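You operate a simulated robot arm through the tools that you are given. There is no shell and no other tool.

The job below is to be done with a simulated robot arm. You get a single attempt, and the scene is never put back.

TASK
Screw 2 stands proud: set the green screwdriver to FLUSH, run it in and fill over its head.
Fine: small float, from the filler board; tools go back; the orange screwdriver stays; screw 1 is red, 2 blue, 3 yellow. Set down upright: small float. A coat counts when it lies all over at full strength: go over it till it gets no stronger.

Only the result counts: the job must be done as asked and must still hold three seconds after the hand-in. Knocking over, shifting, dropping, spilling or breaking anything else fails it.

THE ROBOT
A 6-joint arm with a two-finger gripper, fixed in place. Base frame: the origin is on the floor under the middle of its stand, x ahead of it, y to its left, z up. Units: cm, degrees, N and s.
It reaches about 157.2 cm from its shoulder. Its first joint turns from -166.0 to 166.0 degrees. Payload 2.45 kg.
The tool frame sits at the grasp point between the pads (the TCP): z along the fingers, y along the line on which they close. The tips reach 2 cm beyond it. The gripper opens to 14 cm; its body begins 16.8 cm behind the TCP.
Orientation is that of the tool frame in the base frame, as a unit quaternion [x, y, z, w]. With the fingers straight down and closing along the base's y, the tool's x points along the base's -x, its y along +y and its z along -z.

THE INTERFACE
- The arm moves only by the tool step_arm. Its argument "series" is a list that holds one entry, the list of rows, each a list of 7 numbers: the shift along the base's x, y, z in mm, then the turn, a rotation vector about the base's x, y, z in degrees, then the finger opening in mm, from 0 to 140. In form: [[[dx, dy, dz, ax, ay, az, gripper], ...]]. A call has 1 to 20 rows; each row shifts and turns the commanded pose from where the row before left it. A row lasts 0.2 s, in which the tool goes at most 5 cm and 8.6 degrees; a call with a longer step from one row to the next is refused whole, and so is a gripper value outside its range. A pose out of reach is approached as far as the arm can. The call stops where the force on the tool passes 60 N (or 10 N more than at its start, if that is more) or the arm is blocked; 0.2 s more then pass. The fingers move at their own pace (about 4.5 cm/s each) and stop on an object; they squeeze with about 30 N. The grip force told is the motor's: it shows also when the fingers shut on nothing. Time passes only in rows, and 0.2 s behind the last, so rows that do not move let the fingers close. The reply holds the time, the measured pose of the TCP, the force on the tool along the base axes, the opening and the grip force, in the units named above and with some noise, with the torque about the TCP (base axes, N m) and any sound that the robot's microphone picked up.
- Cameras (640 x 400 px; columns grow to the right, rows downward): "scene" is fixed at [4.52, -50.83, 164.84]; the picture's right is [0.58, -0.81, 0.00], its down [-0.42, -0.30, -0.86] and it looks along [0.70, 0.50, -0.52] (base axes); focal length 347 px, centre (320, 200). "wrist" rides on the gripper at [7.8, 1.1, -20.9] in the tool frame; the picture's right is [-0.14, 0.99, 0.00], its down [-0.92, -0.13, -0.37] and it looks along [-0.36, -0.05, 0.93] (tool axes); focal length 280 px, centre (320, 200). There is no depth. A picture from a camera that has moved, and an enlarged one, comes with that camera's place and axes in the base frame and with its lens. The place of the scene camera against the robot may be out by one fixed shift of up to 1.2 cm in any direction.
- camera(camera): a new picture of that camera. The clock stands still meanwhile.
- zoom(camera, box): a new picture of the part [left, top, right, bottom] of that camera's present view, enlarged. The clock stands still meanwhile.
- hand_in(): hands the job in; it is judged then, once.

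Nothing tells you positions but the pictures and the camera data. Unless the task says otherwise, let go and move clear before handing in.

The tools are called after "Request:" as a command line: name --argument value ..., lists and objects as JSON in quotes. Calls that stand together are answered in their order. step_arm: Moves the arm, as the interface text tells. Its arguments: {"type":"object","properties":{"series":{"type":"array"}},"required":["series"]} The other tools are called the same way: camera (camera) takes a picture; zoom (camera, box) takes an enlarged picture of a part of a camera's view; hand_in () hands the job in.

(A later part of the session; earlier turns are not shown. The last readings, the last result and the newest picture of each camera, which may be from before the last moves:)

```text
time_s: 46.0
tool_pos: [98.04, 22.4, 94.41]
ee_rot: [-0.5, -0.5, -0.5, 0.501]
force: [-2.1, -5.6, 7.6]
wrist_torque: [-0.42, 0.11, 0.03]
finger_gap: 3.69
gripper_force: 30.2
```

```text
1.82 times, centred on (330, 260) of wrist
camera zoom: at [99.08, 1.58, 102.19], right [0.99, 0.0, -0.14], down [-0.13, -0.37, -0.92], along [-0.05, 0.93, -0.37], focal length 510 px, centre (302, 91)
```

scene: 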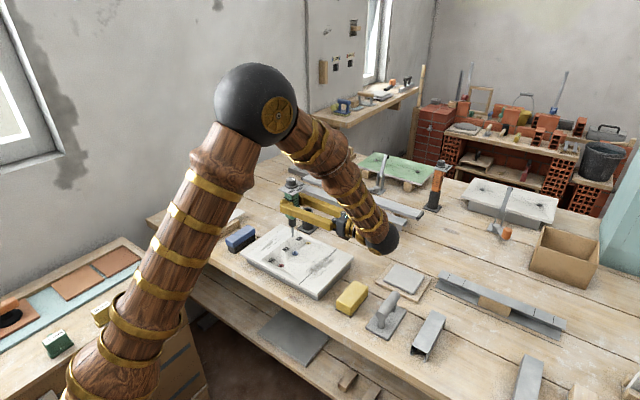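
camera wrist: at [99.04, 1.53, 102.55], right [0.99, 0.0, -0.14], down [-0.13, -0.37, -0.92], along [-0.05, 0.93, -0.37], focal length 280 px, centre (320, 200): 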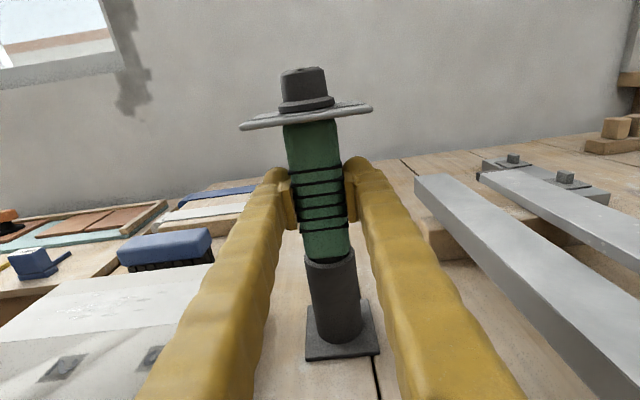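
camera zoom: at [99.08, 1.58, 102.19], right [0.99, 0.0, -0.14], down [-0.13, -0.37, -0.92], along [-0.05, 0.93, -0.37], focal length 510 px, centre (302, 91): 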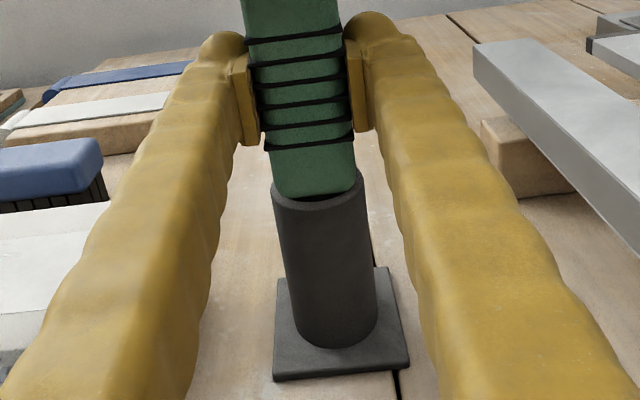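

It's seated with about 8 N of contact. I'll release and back straight off toward −y.

Request:
step_arm --series '[[[0, 0, 0, 0, 0, 0, 40], [0, 0, 0, 0, 0, 0, 55], [0, 0, 0, 0, 0, 0, 80], [0, 0, 0, 0, 0, 0, 80], [0, -20, 0, 0, 0, 0, 80], [0, -40, 0, 0, 0, 0, 80], [0, -40, 0, 0, 0, 0, 80], [0, -40, 0, 0, 0, 0, 80], [0, -40, 0, 0, 0, 0, 80], [0, 0, 0, 0, 0, 0, 80]]]'

Request:
camera --camera "wrist"

Request:
zoom --camera "wrist" --box '[270, 80, 370, 270]'

Request:
camera --camera "scene"

```text
time_s: 48.2
tool_pos: [98.02, 4.48, 94.42]
ee_rot: [0.5, 0.5, 0.5, -0.5]
force: [-0.3, -0.4, 0.2]
wrist_torque: [-0.03, 0.02, 0.01]
finger_gap: 7.98
gripper_force: 0.0
```

```text
taken
camera wrist: at [99.02, -16.42, 102.2], right [0.99, 0.0, -0.14], down [-0.13, -0.37, -0.92], along [-0.05, 0.93, -0.37], focal length 280 px, centre (320, 200)
```

wrist: 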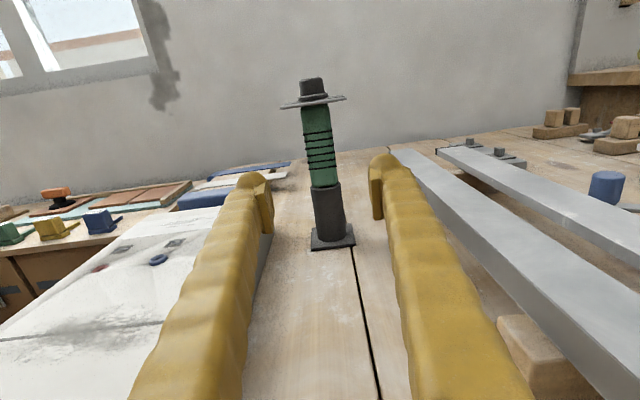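

```text
2.11 times, centred on (320, 175) of wrist
camera zoom: at [99.02, -16.42, 102.2], right [0.99, 0.0, -0.14], down [-0.13, -0.37, -0.92], along [-0.05, 0.93, -0.37], focal length 590 px, centre (320, 253)
```

zoom: 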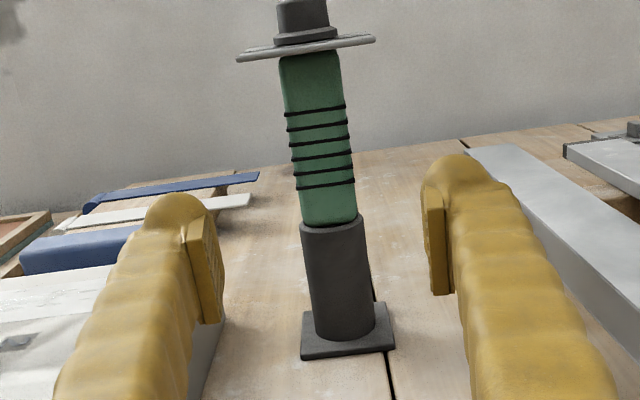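

```text
taken
```

scene: 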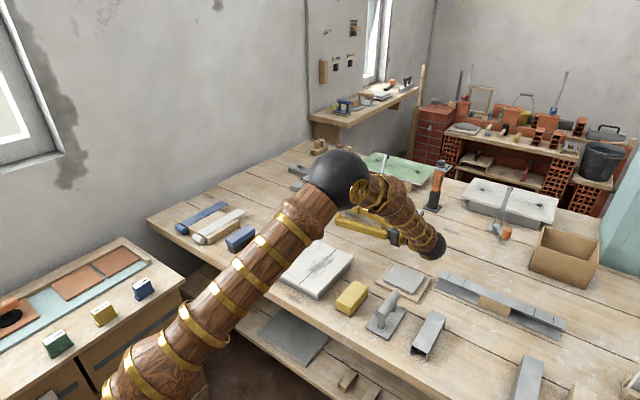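

The driver is back in its tube. I'll bring the tool round to point along +x, in front of the handle on its −x side. From there I can pinch the ±y faces high up and squeeze the green button without pushing sideways.

Request:
step_arm --series '[[[-15, 4, 6, 0, 0, -7.5, 80], [-15, 4, 6, 0, 0, -7.5, 80], [-15, 4, 6, 0, 0, -7.5, 80], [-15, 4, 6, 0, 0, -7.5, 80], [-15, 4, 6, 0, 0, -7.5, 80], [-15, 4, 6, 0, 0, -7.5, 80], [-15, 4, 2, 0, 0, -7.5, 80], [-15, 4, 0, 0, 0, -7.5, 80], [-15, 4, 0, 0, 0, -7.5, 80], [-15, 4, 0, 0, 0, -7.5, 80], [-15, 4, 0, 0, 0, -7.5, 80], [-15, 4, 0, 0, 0, -7.5, 80], [0, 0, 0, 0, 0, 0, 80]]]'

Request:
camera --camera "wrist"

Request:
camera --camera "scene"

```text
time_s: 51.0
tool_pos: [83.1, 8.19, 98.13]
ee_rot: [0.701, 0.096, 0.7, -0.096]
force: [0.0, -0.2, 0.2]
wrist_torque: [-0.02, 0.01, 0.04]
finger_gap: 8.0
gripper_force: 0.1
out of reach, approached as far as the arm can: row 11, 12
```

```text
taken
camera wrist: at [63.23, 1.58, 105.91], right [0.27, -0.95, -0.14], down [-0.39, 0.02, -0.92], along [0.88, 0.3, -0.37], focal length 280 px, centre (320, 200)
```

wrist: 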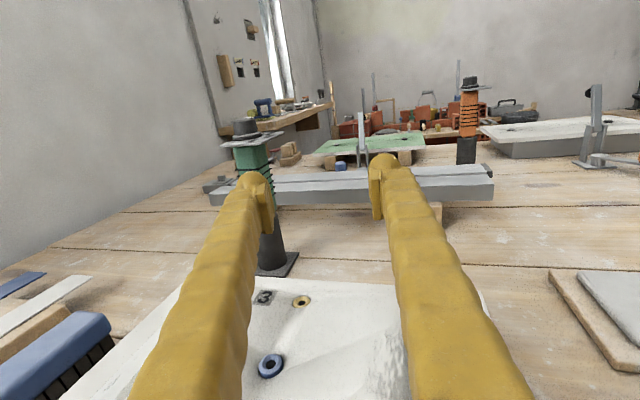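

```text
taken
```

scene: 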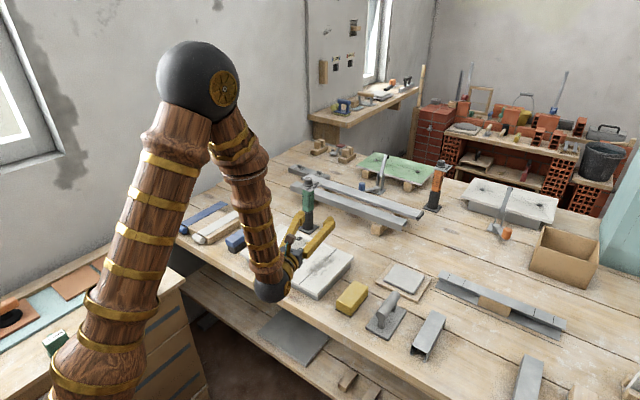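

The last rows ran out of reach because the wrist was folded too close in. Further out in front of the driver there's more room, so I'll move to about (88, 23) and finish the turn there.

Request:
step_arm --series '[[[9, 30, 0, 0, 0, 0, 80], [10, 30, 0, 0, 0, -3, 80], [10, 30, 0, 0, 0, -3, 80], [10, 30, 0, 0, 0, -4, 80], [10, 27, 0, 0, 0, -5.6, 80], [0, 0, 0, 0, 0, 0, 80]]]'

Request:
camera --camera "wrist"

Request:
camera --camera "scene"

```text
time_s: 52.4
tool_pos: [83.94, 9.83, 98.1]
ee_rot: [0.7, 0.103, 0.699, -0.103]
force: [0.4, 0.7, 0.5]
wrist_torque: [0.01, 0.05, 0.01]
finger_gap: 7.99
gripper_force: 0.1
out of reach, approached as far as the arm can: row 1, 2, 3, 4, 5
```

```text
taken
camera wrist: at [64.27, 2.83, 105.97], right [0.28, -0.95, -0.14], down [-0.39, 0.02, -0.92], along [0.88, 0.32, -0.37], focal length 280 px, centre (320, 200)
```

wrist: 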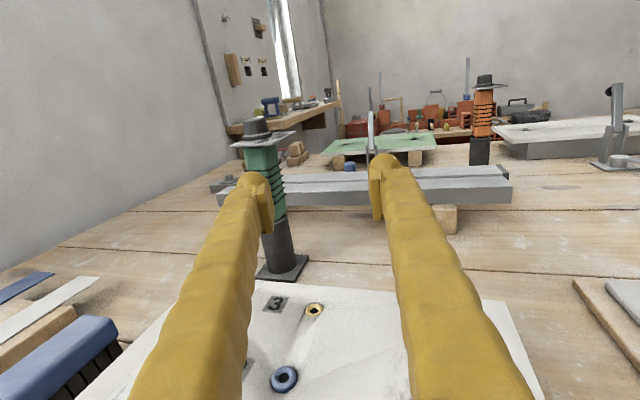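

```text
taken
```

scene: 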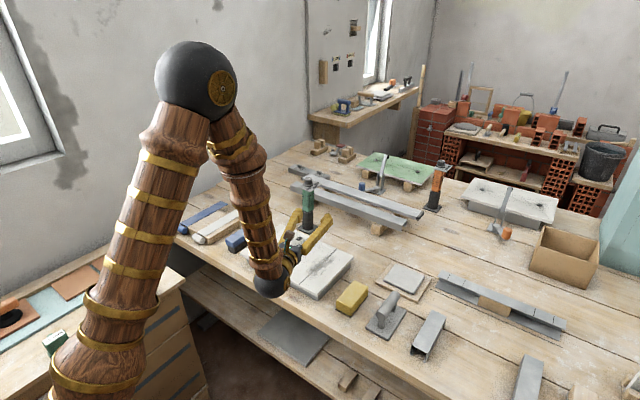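

The limit is a wrist joint stop, and it comes from having the camera on top. I'll roll the tool back about its own axis so the camera goes underneath. That is the natural wrist side for pointing along +x, and there's ample clearance at this height.

Request:
step_arm --series '[[[0, 0, 6, -7.18, -2.16, 0, 80], [0, 0, 6, -7.18, -2.16, 0, 80], [0, 0, 6, -7.18, -2.16, 0, 80], [0, 0, 6, -7.18, -2.16, 0, 80], [0, 0, 6, -7.18, -2.16, 0, 80], [0, 0, 0, -7.18, -2.16, 0, 80], [0, 0, 0, -7.18, -2.16, 0, 80], [0, 0, 0, -7.18, -2.16, 0, 80], [0, 0, 0, -7.18, -2.16, 0, 80], [0, 0, 0, -7.18, -2.16, 0, 80], [0, 0, 0, -7.18, -2.16, 0, 80], [0, 0, 0, -7.18, -2.16, 0, 80], [0, 0, 0, 0, 0, 0, 80]]]'

Request:
camera --camera "scene"

Request:
camera --camera "wrist"

```text
time_s: 55.2
tool_pos: [84.28, 9.78, 101.41]
ee_rot: [0.422, 0.568, 0.567, 0.422]
force: [-0.1, -0.3, 0.3]
wrist_torque: [0.02, 0.01, 0.06]
finger_gap: 7.99
gripper_force: 0.0
```

```text
taken
```

scene: 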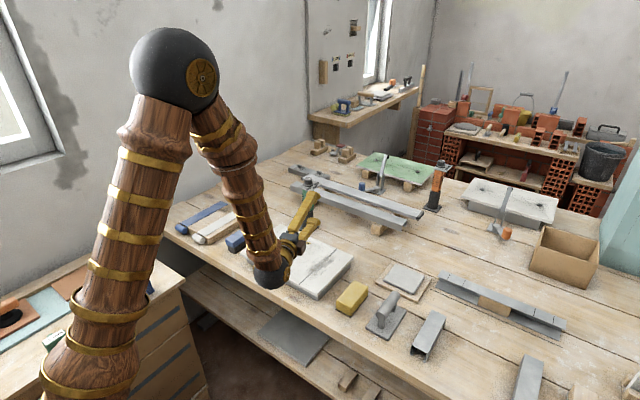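

```text
taken
camera wrist: at [61.94, 11.34, 102.39], right [0.04, -0.13, 0.99], down [-0.09, -0.99, -0.13], along [1.0, -0.08, -0.05], focal length 280 px, centre (320, 200)
```

wrist: 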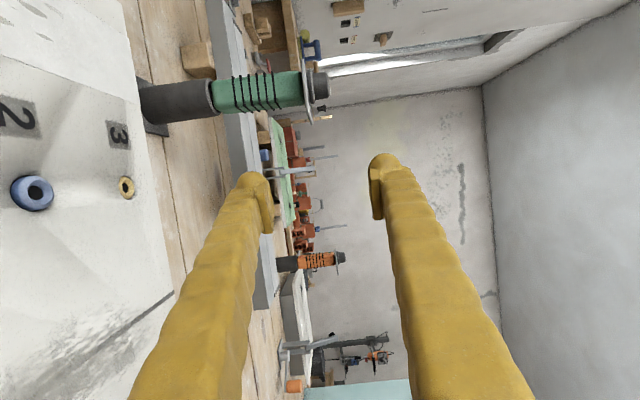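

Request:
step_arm --series '[[[0, 10, 0, -7.18, -2.16, 0, 80], [0, 10, 0, -7.18, -2.16, 0, 80], [0, 10, 0, -7.18, -2.16, 0, 80], [0, 10, 0, -7.18, -2.16, 0, 80], [0, 10, 0, -7.18, -2.16, 0, 80], [0, 10, 0, -7.18, -2.16, 0, 80], [0, 10, 0, -7.18, -2.16, 0, 80], [0, 10, 0, -7.18, -2.16, 0, 80], [0, 10, 0, -7.18, -2.16, 0, 80], [0, 10, 0, -7.18, -2.16, 0, 80], [0, 10, 0, -7.18, -2.16, 0, 80], [0, 10, 0, -7.18, -2.16, 0, 80], [0, 5, 0, 0, 0, -5.6, 80], [0, 5, 0, 0, 0, -5.6, 80], [0, 0, 0, 0, 0, -5.5, 80], [0, 0, 0, 0, 0, 0, 80]]]'

Request:
camera --camera "scene"

Request:
camera --camera "wrist"

```text
time_s: 58.6
tool_pos: [85.14, 11.08, 102.06]
ee_rot: [-0.084, 0.702, 0.13, 0.696]
force: [1.1, 0.3, 0.1]
wrist_torque: [0.02, 0.0, 0.0]
finger_gap: 8.01
gripper_force: 0.1
out of reach, approached as far as the arm can: row 2, 3, 4, 5, 6, 7, 8, 9, 10, 11, 12, 13, 14, 15
```

```text
taken
```

scene: 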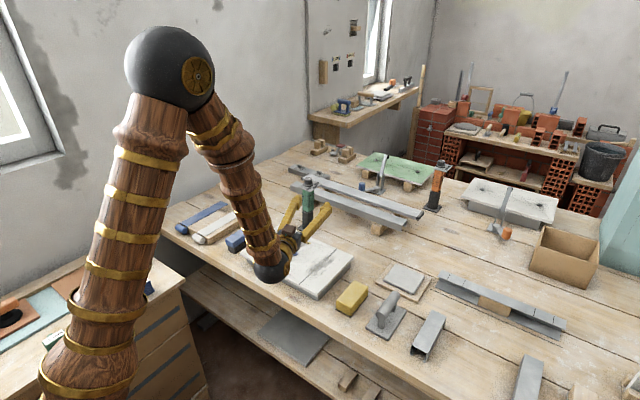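

```text
taken
camera wrist: at [64.64, 6.38, 94.25], right [-0.29, 0.93, 0.2], down [-0.3, -0.29, 0.91], along [0.91, 0.21, 0.36], focal length 280 px, centre (320, 200)
```

wrist: 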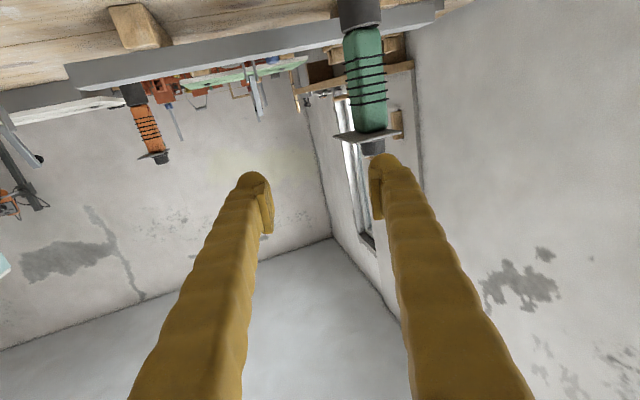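

Both rolls stop at the same tool direction, so a forearm roll limit blocks this side. I'll unwind to a vertical tool and go round to the +y side above the bench, where the earlier tilted pose worked. From there I can press the green button with a fingertip.

Request:
step_arm --series '[[[0, 0, 5, -5.26, 3.61, 3.95, 80], [0, 0, 5, -5.26, 3.61, 3.95, 80], [0, 0, 8, -5.26, 3.61, 3.95, 80], [0, 0, 9, -5.26, 3.61, 3.95, 60], [0, 0, 9, -5.26, 3.61, 3.95, 40], [0, 0, 9, -5.26, 3.61, 3.95, 20], [0, 0, 9, -5.26, 3.61, 3.95, 0], [0, 0, 9, -5.26, 3.61, 3.95, 0], [0, 0, 9, -5.26, 3.61, 3.95, 0], [0, 0, 9, -5.26, 3.61, 3.95, 0], [0, 0, 9, -5.26, 3.61, 3.95, 0], [0, 0, 9, -5.26, 3.61, 3.95, 0], [0, 0, 9, -5.26, 3.61, 3.95, 0], [0, 0, 9, -5.26, 3.61, 3.95, 0], [0, 0, 9, -5.26, 3.61, 3.95, 0], [0, 0, 0, 0, 0, 0, 0]]]'

Request:
camera --camera "scene"

Request:
camera --camera "wrist"

```text
time_s: 62.0
tool_pos: [85.08, 10.96, 114.68]
ee_rot: [0.707, -0.707, 0.0, 0.001]
force: [-0.2, 0.2, 0.6]
wrist_torque: [-0.03, -0.04, 0.0]
finger_gap: 0.0
gripper_force: 29.3
```

```text
taken
```

scene: 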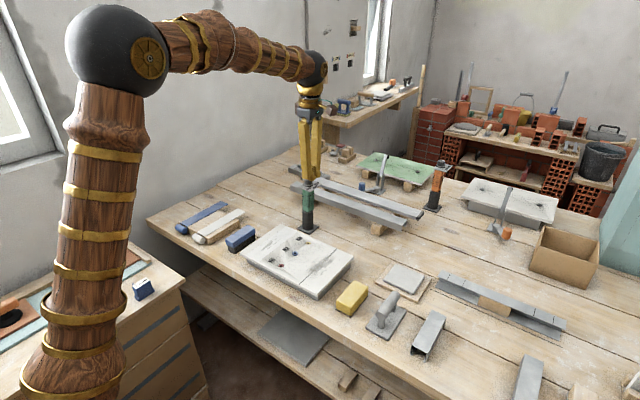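

```text
taken
camera wrist: at [83.98, 3.2, 135.52], right [-0.99, 0.14, 0.0], down [0.13, 0.92, 0.37], along [0.05, 0.36, -0.93], focal length 280 px, centre (320, 200)
```

wrist: 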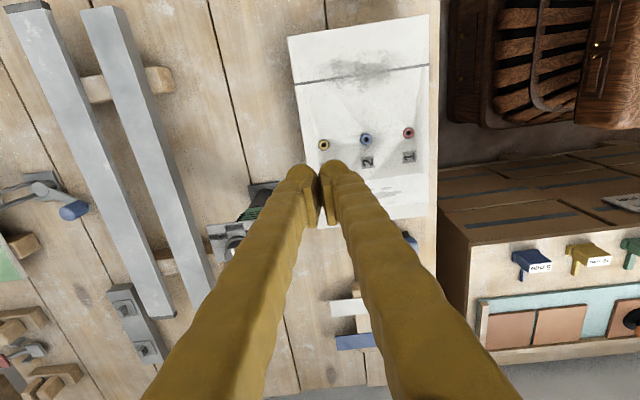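

Now vertical with the fingers closed. I'll swing the yaw round and cross over to the +y side of the driver at a safe height.

Request:
step_arm --series '[[[7.5, 15, 0, 0, 0, -8.5, 0], [7.5, 15, 0, 0, 0, -8.5, 0], [7.5, 15, 0, 0, 0, -8.5, 0], [7.5, 15, 0, 0, 0, -8.5, 0], [7.5, 15, 0, 0, 0, -8.5, 0], [7.5, 15, 0, 0, 0, -8.5, 0], [7.5, 15, 0, 0, 0, -8.5, 0], [7.5, 15, 0, 0, 0, -8.5, 0], [7.5, 15, 0, 0, 0, -8.5, 0], [7.5, 15, 0, 0, 0, -8.5, 0], [7.5, 15, 0, 0, 0, -8.5, 0], [7.5, 15, 0, 0, 0, -8.5, 0], [7.5, 15, 0, 0, 0, -8.5, 0], [7.5, 15, 0, 0, 0, -8.5, 0], [7.5, 15, 0, 0, 0, -8.5, 0], [7.5, 15, 0, 0, 0, -8.5, 0], [7.5, 15, 0, 0, 0, -8.5, 0], [7.5, 15, 0, 0, 0, -8.5, 0], [7.5, 15, 0, 0, 0, -8.5, 0], [7.5, 15, 0, 0, 0, -8.5, 0]]]'

Request:
camera --camera "wrist"

```text
time_s: 66.2
tool_pos: [99.97, 41.05, 114.5]
ee_rot: [0.644, 0.765, 0.0, 0.002]
force: [0.4, 0.6, 0.7]
wrist_torque: [0.04, -0.01, 0.03]
finger_gap: 0.02
gripper_force: 29.7
```

```text
taken
camera wrist: at [99.67, 49.0, 135.47], right [1.0, 0.03, 0.0], down [0.03, -0.93, 0.37], along [0.01, -0.37, -0.93], focal length 280 px, centre (320, 200)
```

wrist: 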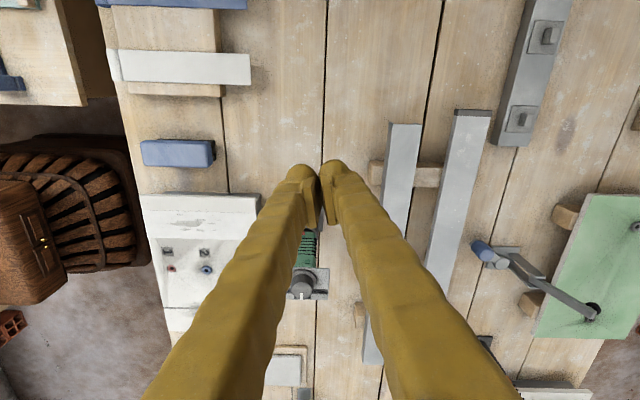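

Request:
step_arm --series '[[[0, 0, 0, 0, 0, -4.9, 0], [0, 0, 0, 0, 0, -4.9, 0], [0, 0, -10, -7.5, 0, 0, 0], [0, 0, -15, -7.5, 0, 0, 0], [0, -5, -15, -7.5, 0, 0, 0], [0, -5, -15, -7.5, 0, 0, 0], [0, -10, -15, -7.5, 0, 0, 0], [0, -10, -15, -7.5, 0, 0, 0], [0, -10, -15, -7.5, 0, 0, 0], [0, -10, -15, -7.5, 0, 0, 0], [0, 0, 0, 0, 0, 0, 0]]]'

Request:
camera --camera "wrist"

Request:
zoom --camera "wrist" --box '[260, 100, 380, 260]'

```text
time_s: 68.6
tool_pos: [99.87, 35.98, 103.01]
ee_rot: [0.611, 0.613, -0.354, 0.353]
force: [0.8, -0.3, 0.1]
wrist_torque: [0.01, -0.01, 0.01]
finger_gap: 0.01
gripper_force: 29.2
```

```text
taken
camera wrist: at [100.96, 58.07, 106.67], right [0.99, -0.07, 0.12], down [-0.13, -0.14, 0.98], along [-0.05, -0.99, -0.15], focal length 280 px, centre (320, 200)
```

wrist: 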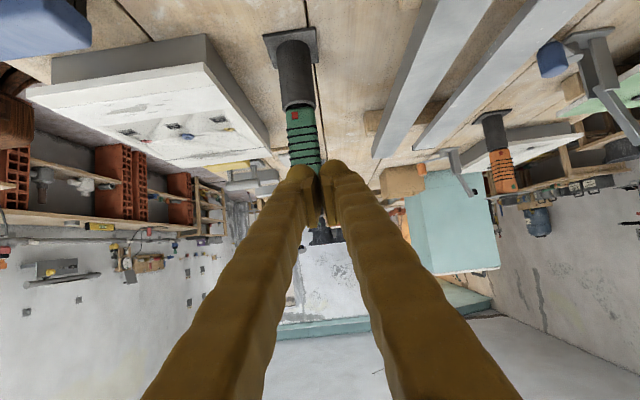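

```text
2.50 times, centred on (320, 180) of wrist
camera zoom: at [100.96, 58.07, 106.67], right [0.99, -0.07, 0.12], down [-0.13, -0.14, 0.98], along [-0.05, -0.99, -0.15], focal length 701 px, centre (320, 250)
```

zoom: 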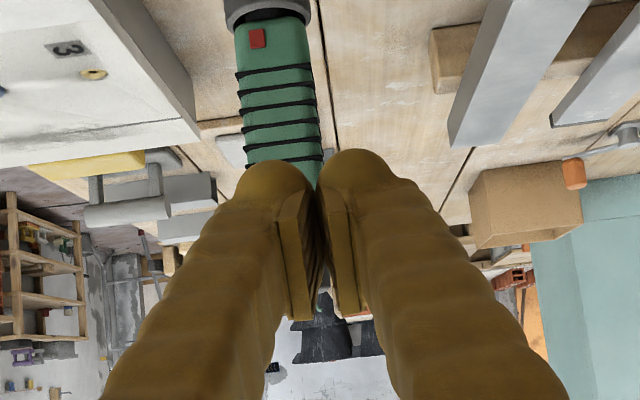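

The closed fingertips are lined up just off the handle's +y face, hiding the green square behind the left tip. I'll come down to button height and close most of the gap.

Request:
step_arm --series '[[[0, -10, -20, 0, 0, 0, 0], [0, -20, -20, 0, 0, 0, 0], [0, -20, 0, 0, 0, 0, 0], [0, -10, 0, 0, 0, 0, 0], [0, 0, 0, 0, 0, 0, 0]]]'

Request:
zoom --camera "wrist" --box '[250, 80, 390, 260]'

Request:
zoom --camera "scene" --box '[285, 160, 345, 220]'

```text
time_s: 69.8
tool_pos: [100.03, 30.14, 99.2]
ee_rot: [0.611, 0.613, -0.354, 0.354]
force: [-0.6, -0.7, 0.3]
wrist_torque: [-0.02, -0.03, 0.0]
finger_gap: 0.0
gripper_force: 29.1
```

```text
2.22 times, centred on (320, 170) of wrist
camera zoom: at [101.06, 52.07, 102.68], right [0.99, -0.07, 0.12], down [-0.13, -0.14, 0.98], along [-0.05, -0.99, -0.15], focal length 623 px, centre (320, 267)
```

zoom: 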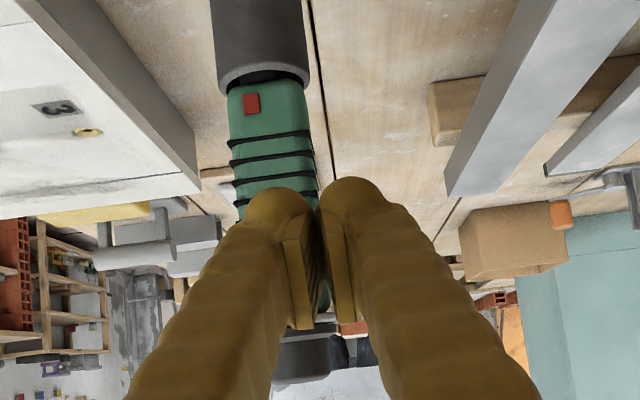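

```text
6.67 times, centred on (315, 190) of scene
camera zoom: at [4.52, -50.83, 164.84], right [0.58, -0.81, 0.0], down [-0.42, -0.3, -0.86], along [0.7, 0.5, -0.52], focal length 2311 px, centre (353, 267)
```

zoom: 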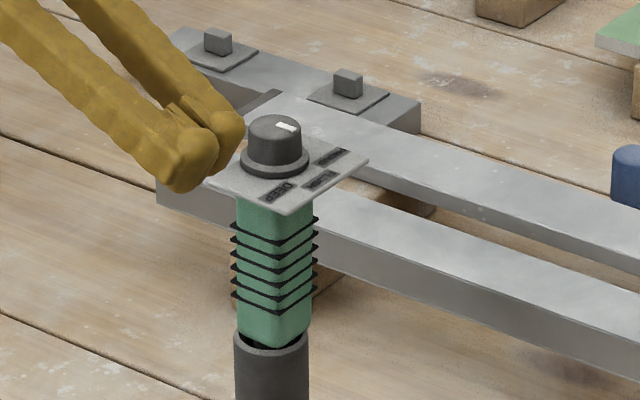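

Request:
step_arm --series '[[[-1, -12, -2.5, 0, 0, 0, 0], [0, -10, 0, 0, 0, 0, 0], [0, -5, 0, 0, 0, 0, 0], [0, -3, 0, 0, 0, 0, 0], [0, 0, 0, 0, 0, 0, 0]]]'

Request:
zoom --camera "wrist" --box '[250, 80, 390, 260]'

Request:
zoom --camera "scene" --box '[294, 165, 326, 195]'

```text
time_s: 71.0
tool_pos: [99.76, 27.01, 98.86]
ee_rot: [0.611, 0.613, -0.355, 0.355]
force: [0.4, -0.5, -0.7]
wrist_torque: [0.03, -0.01, -0.02]
finger_gap: 0.01
gripper_force: 29.7
```

```text
2.22 times, centred on (320, 170) of wrist
camera zoom: at [100.82, 49.12, 102.43], right [0.99, -0.07, 0.12], down [-0.13, -0.14, 0.98], along [-0.05, -0.99, -0.15], focal length 623 px, centre (320, 267)
```

zoom: 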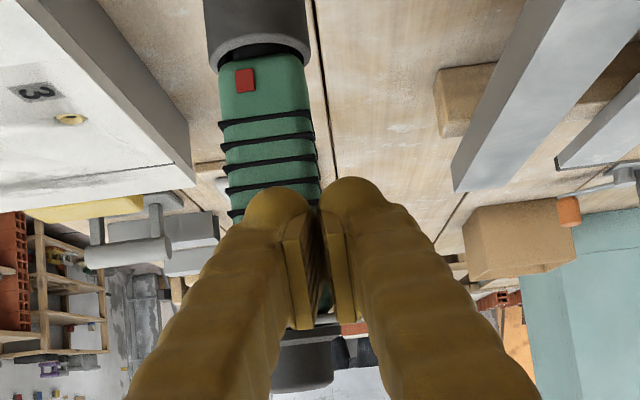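

```text
13.33 times, centred on (310, 180) of scene
camera zoom: at [4.52, -50.83, 164.84], right [0.58, -0.81, 0.0], down [-0.42, -0.3, -0.86], along [0.7, 0.5, -0.52], focal length 4621 px, centre (453, 467)
```

zoom: 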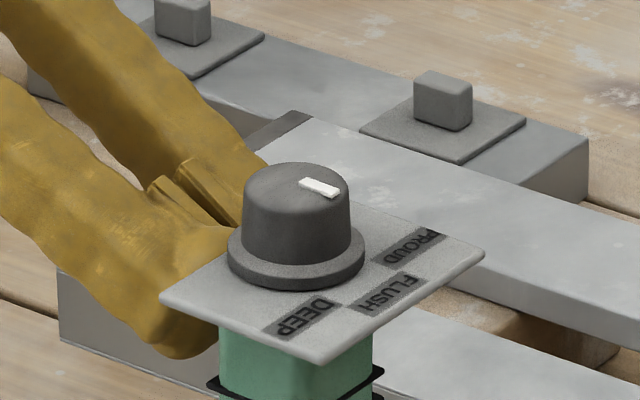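

Request:
step_arm --series '[[[0, -1.5, 0, 0, 0, 0, 0], [0, -1.5, 0, 0, 0, 0, 0], [0, 0, 0, 0, 0, 0, 0]]]'

Request:
step_arm --series '[[[0, -1, 0, 0, 0, 0, 0], [0, -1, 0, 0, 0, 0, 0], [0, 0, 0, 0, 0, 0, 0]]]'

```text
time_s: 71.8
tool_pos: [99.8, 26.78, 98.89]
ee_rot: [0.611, 0.613, -0.354, 0.355]
force: [0.0, -0.1, 0.1]
wrist_torque: [0.0, 0.0, 0.02]
finger_gap: 0.0
gripper_force: 29.0
```

```text
time_s: 72.6
tool_pos: [99.9, 26.55, 98.89]
ee_rot: [0.612, 0.612, -0.355, 0.354]
force: [-0.9, 2.0, 0.8]
wrist_torque: [-0.02, -0.01, -0.01]
finger_gap: 0.01
gripper_force: 29.0
```

Contact seems to be starting, with +2 N along y. I'll continue in small steps and watch for any sound.

Request:
step_arm --series '[[[0, -1, 0, 0, 0, 0, 0], [0, -1, 0, 0, 0, 0, 0], [0, 0, 0, 0, 0, 0, 0]]]'

Request:
zoom --camera "wrist" --box '[250, 80, 390, 260]'

Request:
zoom --camera "scene" --box '[294, 165, 326, 195]'

```text
time_s: 73.4
tool_pos: [99.99, 26.27, 99.01]
ee_rot: [0.611, 0.612, -0.355, 0.354]
force: [1.5, 3.5, 1.7]
wrist_torque: [-0.05, -0.01, -0.05]
finger_gap: 0.0
gripper_force: 29.6
```

```text
2.22 times, centred on (320, 170) of wrist
camera zoom: at [100.86, 48.34, 102.54], right [0.99, -0.07, 0.12], down [-0.13, -0.14, 0.98], along [-0.05, -0.99, -0.15], focal length 623 px, centre (320, 267)
```

zoom: 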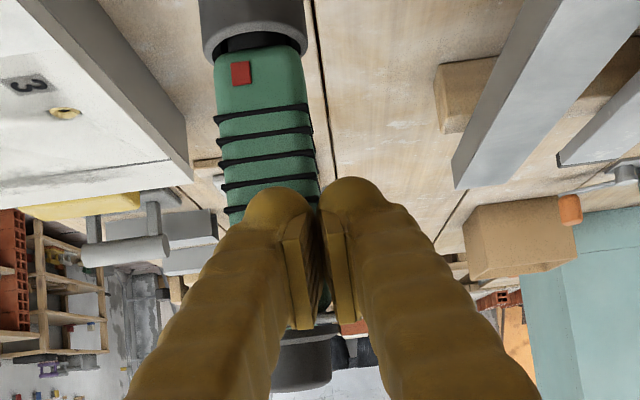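

```text
13.33 times, centred on (310, 180) of scene
camera zoom: at [4.52, -50.83, 164.84], right [0.58, -0.81, 0.0], down [-0.42, -0.3, -0.86], along [0.7, 0.5, -0.52], focal length 4621 px, centre (453, 467)
```

zoom: 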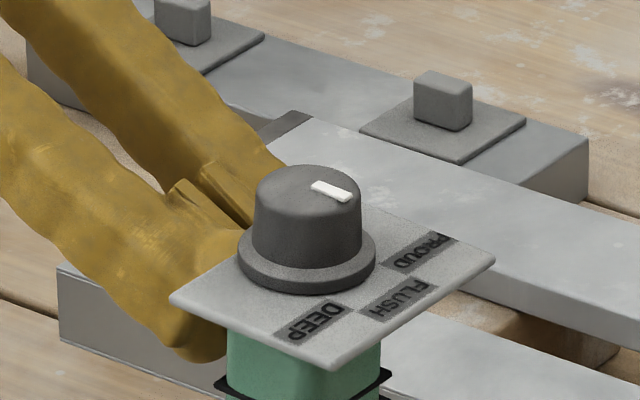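

Request:
step_arm --series '[[[0, -1, 0, 0, 0, 0, 0], [0, -1, 0, 0, 0, 0, 0], [0, -1, 0, 0, 0, 0, 0], [0, 0, 0, 0, 0, 0, 0]]]'

Request:
zoom --camera "wrist" --box '[250, 80, 390, 260]'

Request:
zoom --camera "scene" --box '[285, 165, 335, 240]'

```text
time_s: 74.4
tool_pos: [99.94, 26.0, 98.99]
ee_rot: [0.611, 0.613, -0.354, 0.354]
force: [0.9, 3.0, -1.0]
wrist_torque: [0.02, -0.02, -0.03]
finger_gap: 0.02
gripper_force: 29.2
```

```text
2.22 times, centred on (320, 170) of wrist
camera zoom: at [100.9, 48.07, 102.54], right [0.99, -0.07, 0.12], down [-0.13, -0.14, 0.98], along [-0.05, -0.99, -0.15], focal length 623 px, centre (320, 267)
```

zoom: 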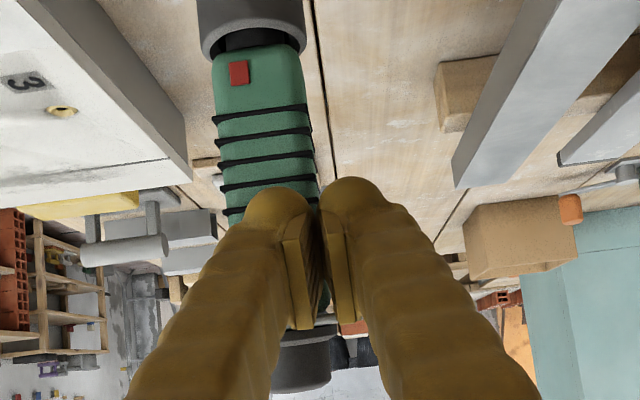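

```text
5.33 times, centred on (310, 202) of scene
camera zoom: at [4.52, -50.83, 164.84], right [0.58, -0.81, 0.0], down [-0.42, -0.3, -0.86], along [0.7, 0.5, -0.52], focal length 1848 px, centre (373, 187)
```

zoom: 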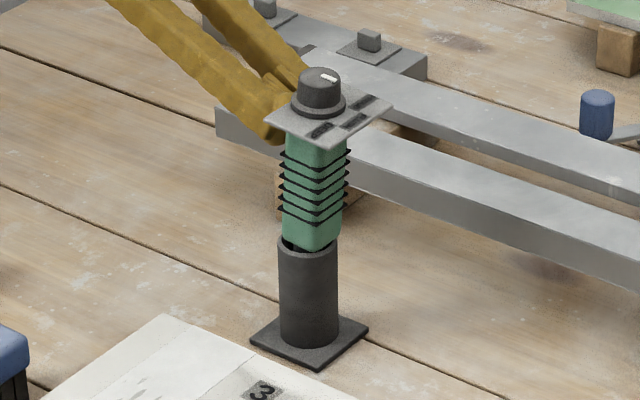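

Request:
step_arm --series '[[[0, -1, 0, 0, 0, 0, 0], [0, -1, 0, 0, 0, 0, 0], [0, 0, 0, 0, 0, 0, 0]]]'

Request:
step_arm --series '[[[0, -1, 0, 0, 0, 0, 0], [0, -1, 0, 0, 0, 0, 0], [0, 0, 0, 0, 0, 0, 0]]]'

Request:
zoom --camera "scene" --box '[285, 165, 335, 240]'

```text
time_s: 75.2
tool_pos: [99.91, 25.94, 98.91]
ee_rot: [0.611, 0.613, -0.354, 0.354]
force: [-0.2, 4.1, 1.8]
wrist_torque: [-0.08, 0.0, -0.03]
finger_gap: 0.02
gripper_force: 29.8
```

```text
time_s: 76.0
tool_pos: [99.93, 25.65, 98.87]
ee_rot: [0.611, 0.613, -0.354, 0.354]
force: [0.3, 4.0, 2.0]
wrist_torque: [-0.03, 0.01, -0.02]
finger_gap: 0.01
gripper_force: 29.6
```

```text
5.33 times, centred on (310, 202) of scene
camera zoom: at [4.52, -50.83, 164.84], right [0.58, -0.81, 0.0], down [-0.42, -0.3, -0.86], along [0.7, 0.5, -0.52], focal length 1848 px, centre (373, 187)
```

zoom: 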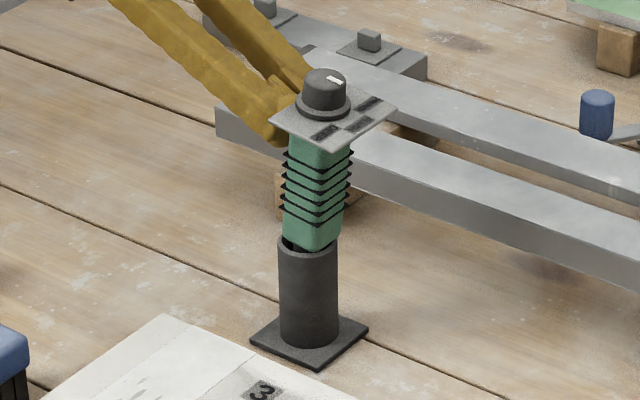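

The driver just leans in its tube at about 4 N, with no sound. I'll back off before it tips further and look at the face.

Request:
step_arm --series '[[[0, 5, 0, 0, 0, 0, 0], [0, 10, 0, 0, 0, 0, 0], [0, 30, 0, 0, 0, 0, 0], [0, 30, 20, 0, 0, 0, 60], [0, 20, 20, 0, 0, 0, 100], [0, 0, 0, 0, 0, 0, 100], [0, 0, 0, 0, 0, 0, 100]]]'

Request:
camera --camera "wrist"

Request:
zoom --camera "wrist" --box '[270, 40, 370, 250]'

Request:
zoom --camera "scene" --box '[285, 165, 335, 240]'

```text
time_s: 77.6
tool_pos: [99.93, 35.19, 103.09]
ee_rot: [0.611, 0.613, -0.354, 0.354]
force: [0.2, 0.5, -0.5]
wrist_torque: [-0.01, -0.02, 0.03]
finger_gap: 8.64
gripper_force: 0.1
```

```text
taken
camera wrist: at [100.96, 57.18, 106.63], right [0.99, -0.07, 0.12], down [-0.13, -0.14, 0.98], along [-0.05, -0.99, -0.15], focal length 280 px, centre (320, 200)
```

wrist: 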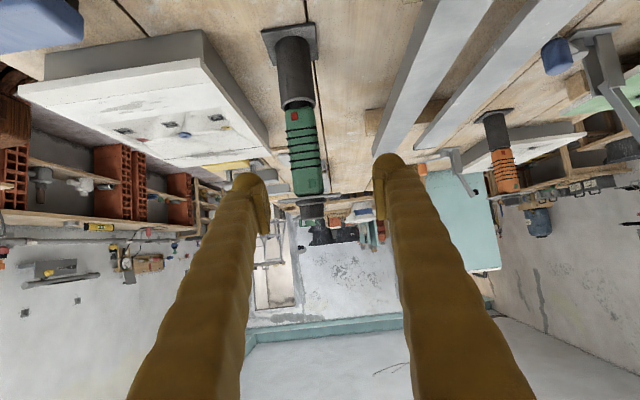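

```text
1.90 times, centred on (320, 145) of wrist
camera zoom: at [100.96, 57.18, 106.63], right [0.99, -0.07, 0.12], down [-0.13, -0.14, 0.98], along [-0.05, -0.99, -0.15], focal length 534 px, centre (320, 305)
```

zoom: 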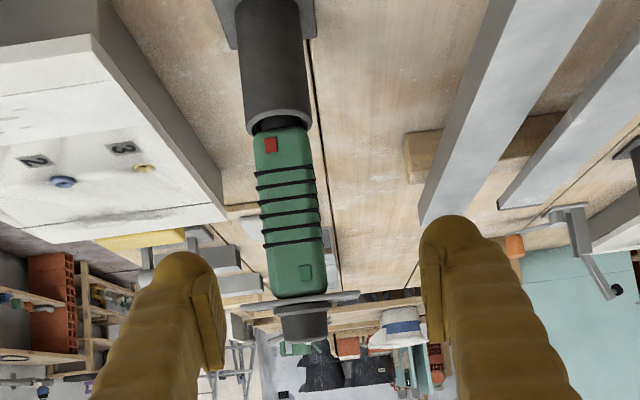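

```text
5.33 times, centred on (310, 202) of scene
camera zoom: at [4.52, -50.83, 164.84], right [0.58, -0.81, 0.0], down [-0.42, -0.3, -0.86], along [0.7, 0.5, -0.52], focal length 1848 px, centre (373, 187)
```

zoom: 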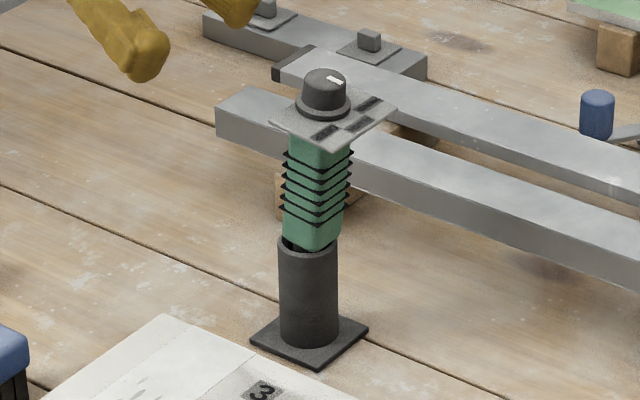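

Request:
zoom --camera "wrist" --box '[280, 160, 340, 210]'

Request:
zoom --camera "wrist" --box '[270, 95, 330, 145]'

Request:
zoom --camera "wrist" --box '[470, 100, 540, 200]'

```text
8.00 times, centred on (310, 185) of wrist
camera zoom: at [100.96, 57.18, 106.63], right [0.99, -0.07, 0.12], down [-0.13, -0.14, 0.98], along [-0.05, -0.99, -0.15], focal length 2243 px, centre (400, 320)
```

zoom: 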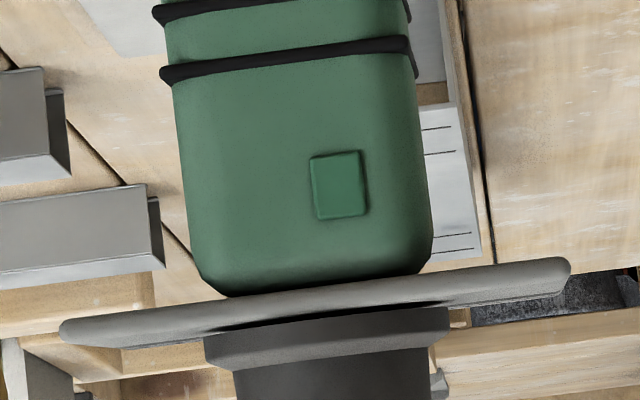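

```text
8.00 times, centred on (300, 120) of wrist
camera zoom: at [100.96, 57.18, 106.63], right [0.99, -0.07, 0.12], down [-0.13, -0.14, 0.98], along [-0.05, -0.99, -0.15], focal length 2243 px, centre (480, 840)
```

zoom: 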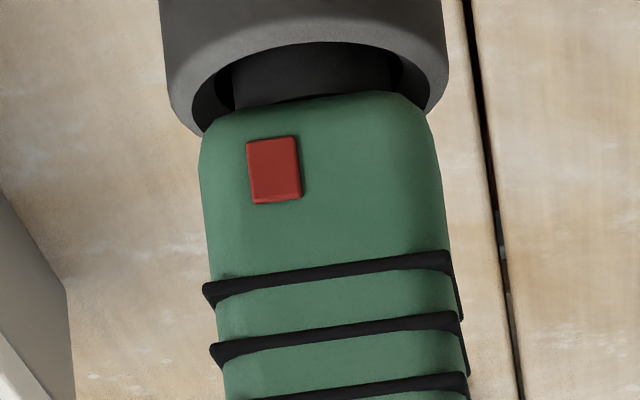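

```text
4.00 times, centred on (505, 150) of wrist
camera zoom: at [100.96, 57.18, 106.63], right [0.99, -0.07, 0.12], down [-0.13, -0.14, 0.98], along [-0.05, -0.99, -0.15], focal length 1122 px, centre (-420, 400)
```

zoom: 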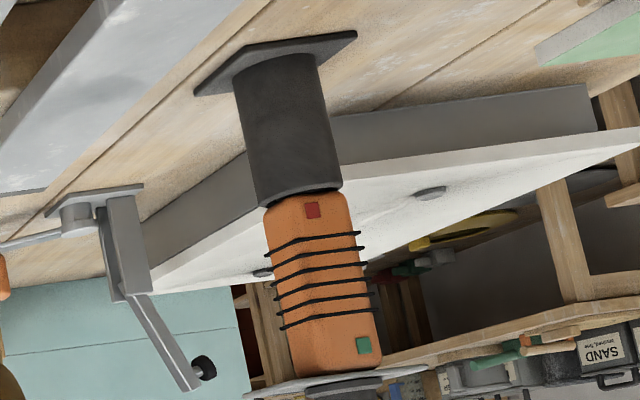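

The squares are raised push-keys, but a one-sided push only leans the driver. Pinching the ±y faces needs the tool pointing along +x, and coming round from this side should avoid the forearm limit. I'll rise, then turn toward +x in front of the driver.

Request:
step_arm --series '[[[0, 10, 40, 0, 0, 0, 80], [0, 0, 40, 0, 0, 0, 80], [0, 0, 40, 0, 0, 0, 80], [0, 0, 30, 0, 0, 0, 80], [-13, -10, 0, -1.81, -1.81, 6.75, 80], [-13, -10, 0, -1.81, -1.81, 6.75, 80], [-13, -10, 0, -1.81, -1.81, 6.75, 80], [-13, -10, 0, -1.81, -1.81, 6.75, 80], [-13, -10, 0, -1.81, -1.81, 6.75, 80], [-13, -10, 0, -1.81, -1.81, 6.75, 80], [-13, -10, 0, -1.81, -1.81, 6.75, 80], [-13, -10, 0, -1.81, -1.81, 6.75, 80], [-13, -10, 0, -1.81, -1.81, 6.75, 80], [-13, -10, 0, -1.81, -1.81, 6.75, 80], [-13, -10, 0, -1.81, -1.81, 6.75, 80], [-13, -10, 0, -1.81, -1.81, 6.75, 80], [-13, -10, 0, -1.81, -1.81, 6.75, 80], [0, 0, 0, 0, 0, 0, 80]]]'

Request:
camera --camera "scene"

Request:
camera --camera "wrist"

```text
time_s: 81.4
tool_pos: [81.51, 21.25, 116.42]
ee_rot: [-0.002, 0.707, 0.0, 0.708]
force: [0.1, 0.4, 0.0]
wrist_torque: [0.01, 0.03, -0.04]
finger_gap: 7.98
gripper_force: 0.0
out of reach, approached as far as the arm can: row 3, 4
```

```text
taken
```

scene: 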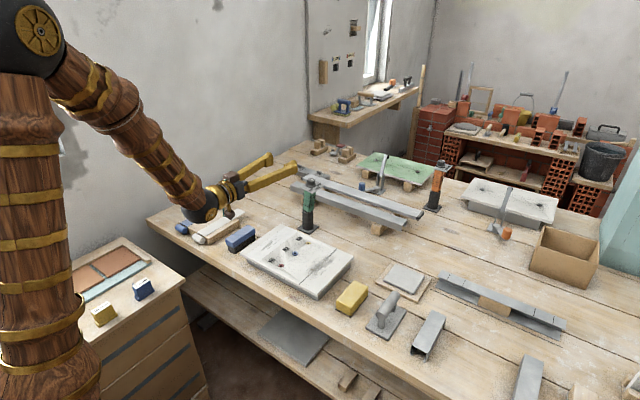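

```text
taken
camera wrist: at [60.66, 22.22, 108.54], right [0.0, 0.99, 0.13], down [-0.37, -0.13, 0.92], along [0.93, -0.05, 0.37], focal length 280 px, centre (320, 200)
```

wrist: 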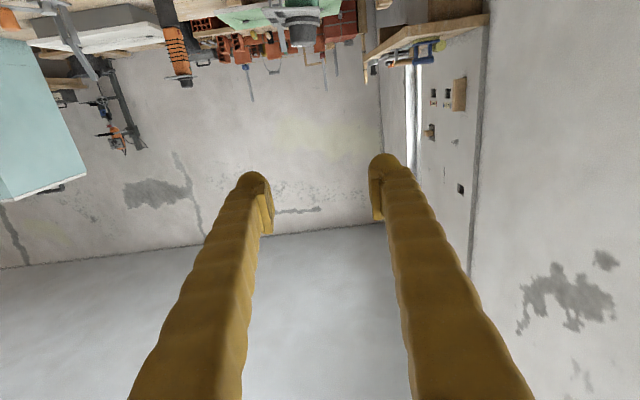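

That worked: the tool points along +x at (81.5, 21.3, 116). I'll lower to the height of the green key in front of the driver.

Request:
step_arm --series '[[[0, 2, -30, 0, 0, 0, 80], [0, 2, -30, 0, 0, 0, 80], [0, 2, -30, 0, 0, 0, 80], [0, 2, -30, 0, 0, 0, 80], [0, 2, -30, 0, 0, 0, 80], [0, 2, -28, 0, 0, 0, 80], [0, 0, 0, 0, 0, 0, 80]]]'

Request:
camera --camera "wrist"

Request:
zoom --camera "scene" --box '[220, 150, 360, 280]'

```text
time_s: 83.0
tool_pos: [82.32, 23.71, 100.8]
ee_rot: [-0.007, 0.709, -0.012, 0.705]
force: [1.0, -0.2, 0.7]
wrist_torque: [0.04, 0.02, -0.03]
finger_gap: 7.99
gripper_force: 0.2
out of reach, approached as far as the arm can: row 5, 6
```

```text
taken
camera wrist: at [61.27, 24.82, 92.99], right [0.01, 0.99, 0.11], down [-0.36, -0.1, 0.93], along [0.93, -0.05, 0.36], focal length 280 px, centre (320, 200)
```

wrist: 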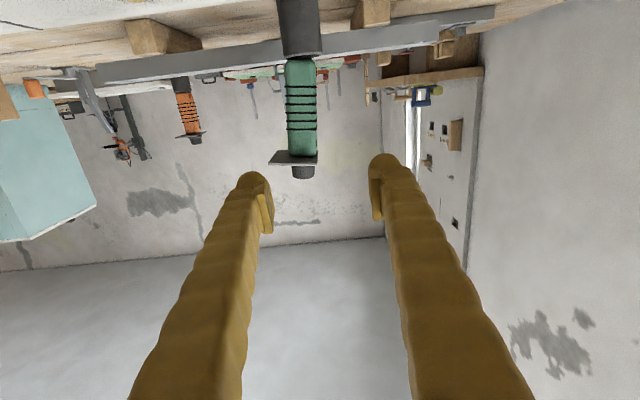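

```text
3.08 times, centred on (290, 215) of scene
camera zoom: at [4.52, -50.83, 164.84], right [0.58, -0.81, 0.0], down [-0.42, -0.3, -0.86], along [0.7, 0.5, -0.52], focal length 1066 px, centre (412, 154)
```

zoom: 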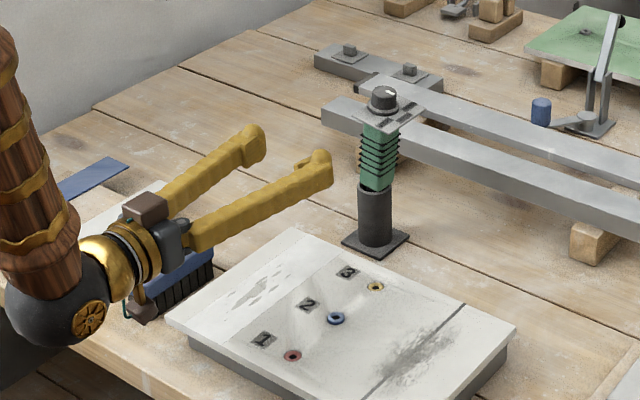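

The arm can't go lower this close in, but it should further out. I'll move forward and down together, under the plate's level.

Request:
step_arm --series '[[[15, -2, -5, 0, 0, 0, 90], [15, -2, -10, 0, 0, 0, 90], [15, -2, -10, 0, 0, 0, 90], [15, -2, -10, 0, 0, 0, 90], [10, 0, 0, 0, 0, 0, 90], [0, 0, 0, 0, 0, 0, 90]]]'

Request:
camera --camera "wrist"

Request:
zoom --camera "scene" --box '[260, 160, 350, 240]'

```text
time_s: 84.4
tool_pos: [90.23, 24.7, 99.44]
ee_rot: [-0.002, 0.707, -0.003, 0.707]
force: [-0.5, -0.6, -0.1]
wrist_torque: [0.0, 0.02, 0.0]
finger_gap: 9.01
gripper_force: 0.2
out of reach, approached as far as the arm can: row 1, 2, 3, 4
```

```text
taken
camera wrist: at [69.28, 25.69, 91.59], right [0.0, 0.99, 0.13], down [-0.37, -0.12, 0.92], along [0.93, -0.05, 0.37], focal length 280 px, centre (320, 200)
```

wrist: 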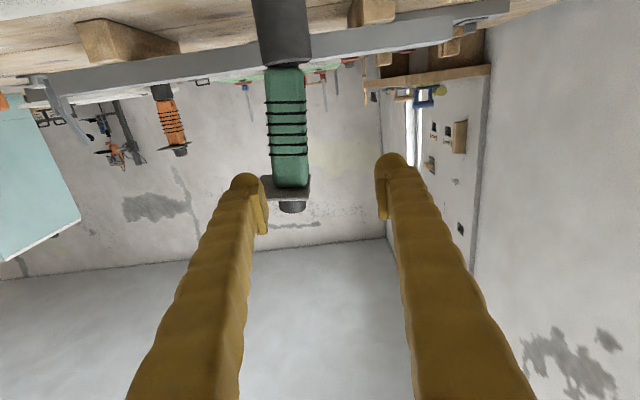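

```text
5.00 times, centred on (305, 200) of scene
camera zoom: at [4.52, -50.83, 164.84], right [0.58, -0.81, 0.0], down [-0.42, -0.3, -0.86], along [0.7, 0.5, -0.52], focal length 1733 px, centre (395, 200)
```

zoom: 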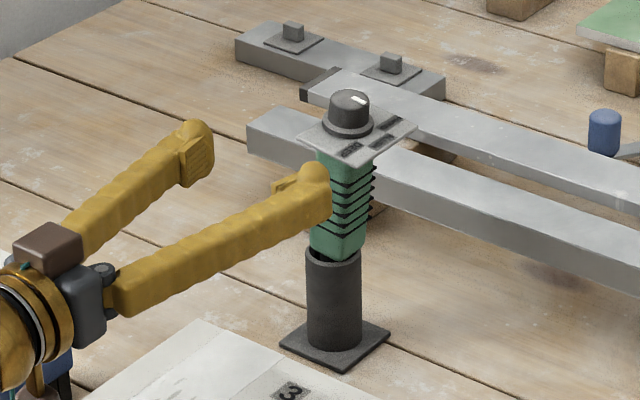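

The same forearm limit pushes me toward +y here. The driver is free to turn in its round tube, so I'll approach with the tool yawed −15°, which keeps the wrist off its stop, and drop to z ≈ 97.3.

Request:
step_arm --series '[[[-5, 0, 0, 0, 0, -5, 90], [-5, 0, 0, 0, 0, -5, 90], [0, 0, 0, 0, 0, -5, 90], [0, 0, -7, 0, 0, 0, 90], [0, 0, -7, 0, 0, 0, 90], [0, 0, -7, 0, 0, 0, 90], [0, 0, 0, 0, 0, 0, 90]]]'

Request:
camera --camera "wrist"

Request:
zoom --camera "scene" --box '[240, 160, 350, 260]'

```text
time_s: 86.0
tool_pos: [89.22, 24.59, 97.35]
ee_rot: [0.091, 0.701, -0.094, 0.701]
force: [0.0, 0.1, 0.7]
wrist_torque: [-0.02, -0.02, 0.0]
finger_gap: 9.01
gripper_force: 0.0
```

```text
taken
camera wrist: at [69.29, 31.01, 89.5], right [0.26, 0.96, 0.13], down [-0.39, -0.03, 0.92], along [0.88, -0.29, 0.37], focal length 280 px, centre (320, 200)
```

wrist: 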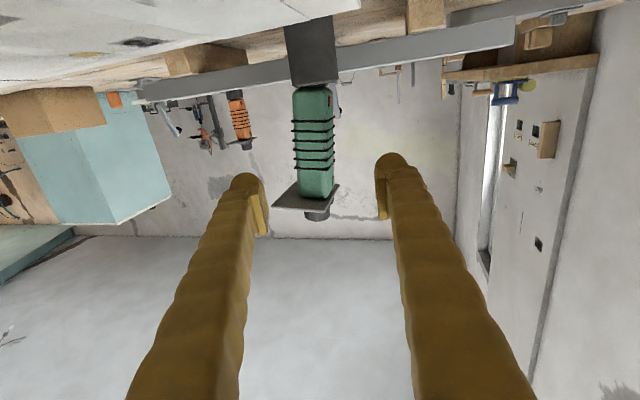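

```text
4.00 times, centred on (295, 210) of scene
camera zoom: at [4.52, -50.83, 164.84], right [0.58, -0.81, 0.0], down [-0.42, -0.3, -0.86], along [0.7, 0.5, -0.52], focal length 1386 px, centre (420, 160)
```

zoom: 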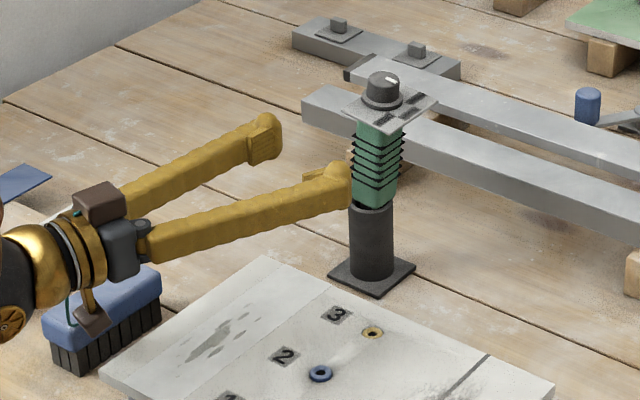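

The tool is at (89.2, 24.6, 97.4), yawed −15°, with the handle centred between the fingers. I'll advance along the tool axis.

Request:
step_arm --series '[[[19.3, -5.2, 0, 0, 0, 0, 90], [19.3, -5.2, 0, 0, 0, 0, 90], [19.3, -5.2, 0, 0, 0, 0, 90], [15, -4, 0, 0, 0, 0, 90], [10, -2.7, 0, 0, 0, 0, 90], [0, 0, 0, 0, 0, 0, 90]]]'

Request:
camera --camera "wrist"

Request:
zoom --camera "scene" --box '[240, 160, 350, 260]'

```text
time_s: 87.4
tool_pos: [97.42, 22.27, 97.33]
ee_rot: [0.09, 0.701, -0.093, 0.701]
force: [0.3, 0.2, 0.4]
wrist_torque: [-0.01, -0.01, 0.01]
finger_gap: 8.98
gripper_force: 0.0
```

```text
taken
camera wrist: at [77.51, 28.72, 89.38], right [0.26, 0.96, 0.13], down [-0.39, -0.03, 0.92], along [0.89, -0.29, 0.37], focal length 280 px, centre (320, 200)
```

wrist: 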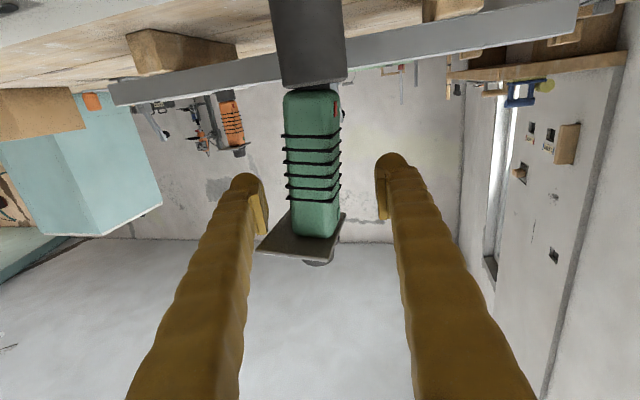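

```text
4.00 times, centred on (295, 210) of scene
camera zoom: at [4.52, -50.83, 164.84], right [0.58, -0.81, 0.0], down [-0.42, -0.3, -0.86], along [0.7, 0.5, -0.52], focal length 1386 px, centre (420, 160)
```

zoom: 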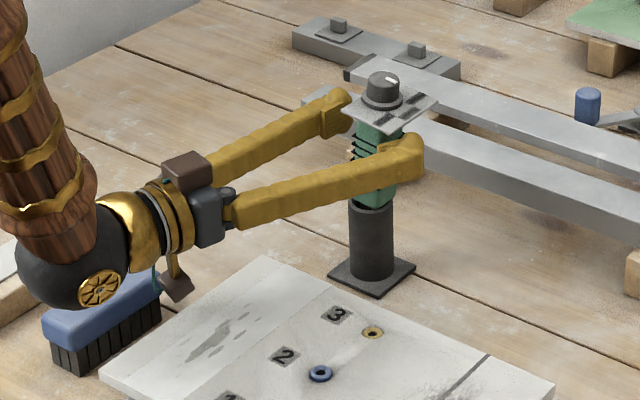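

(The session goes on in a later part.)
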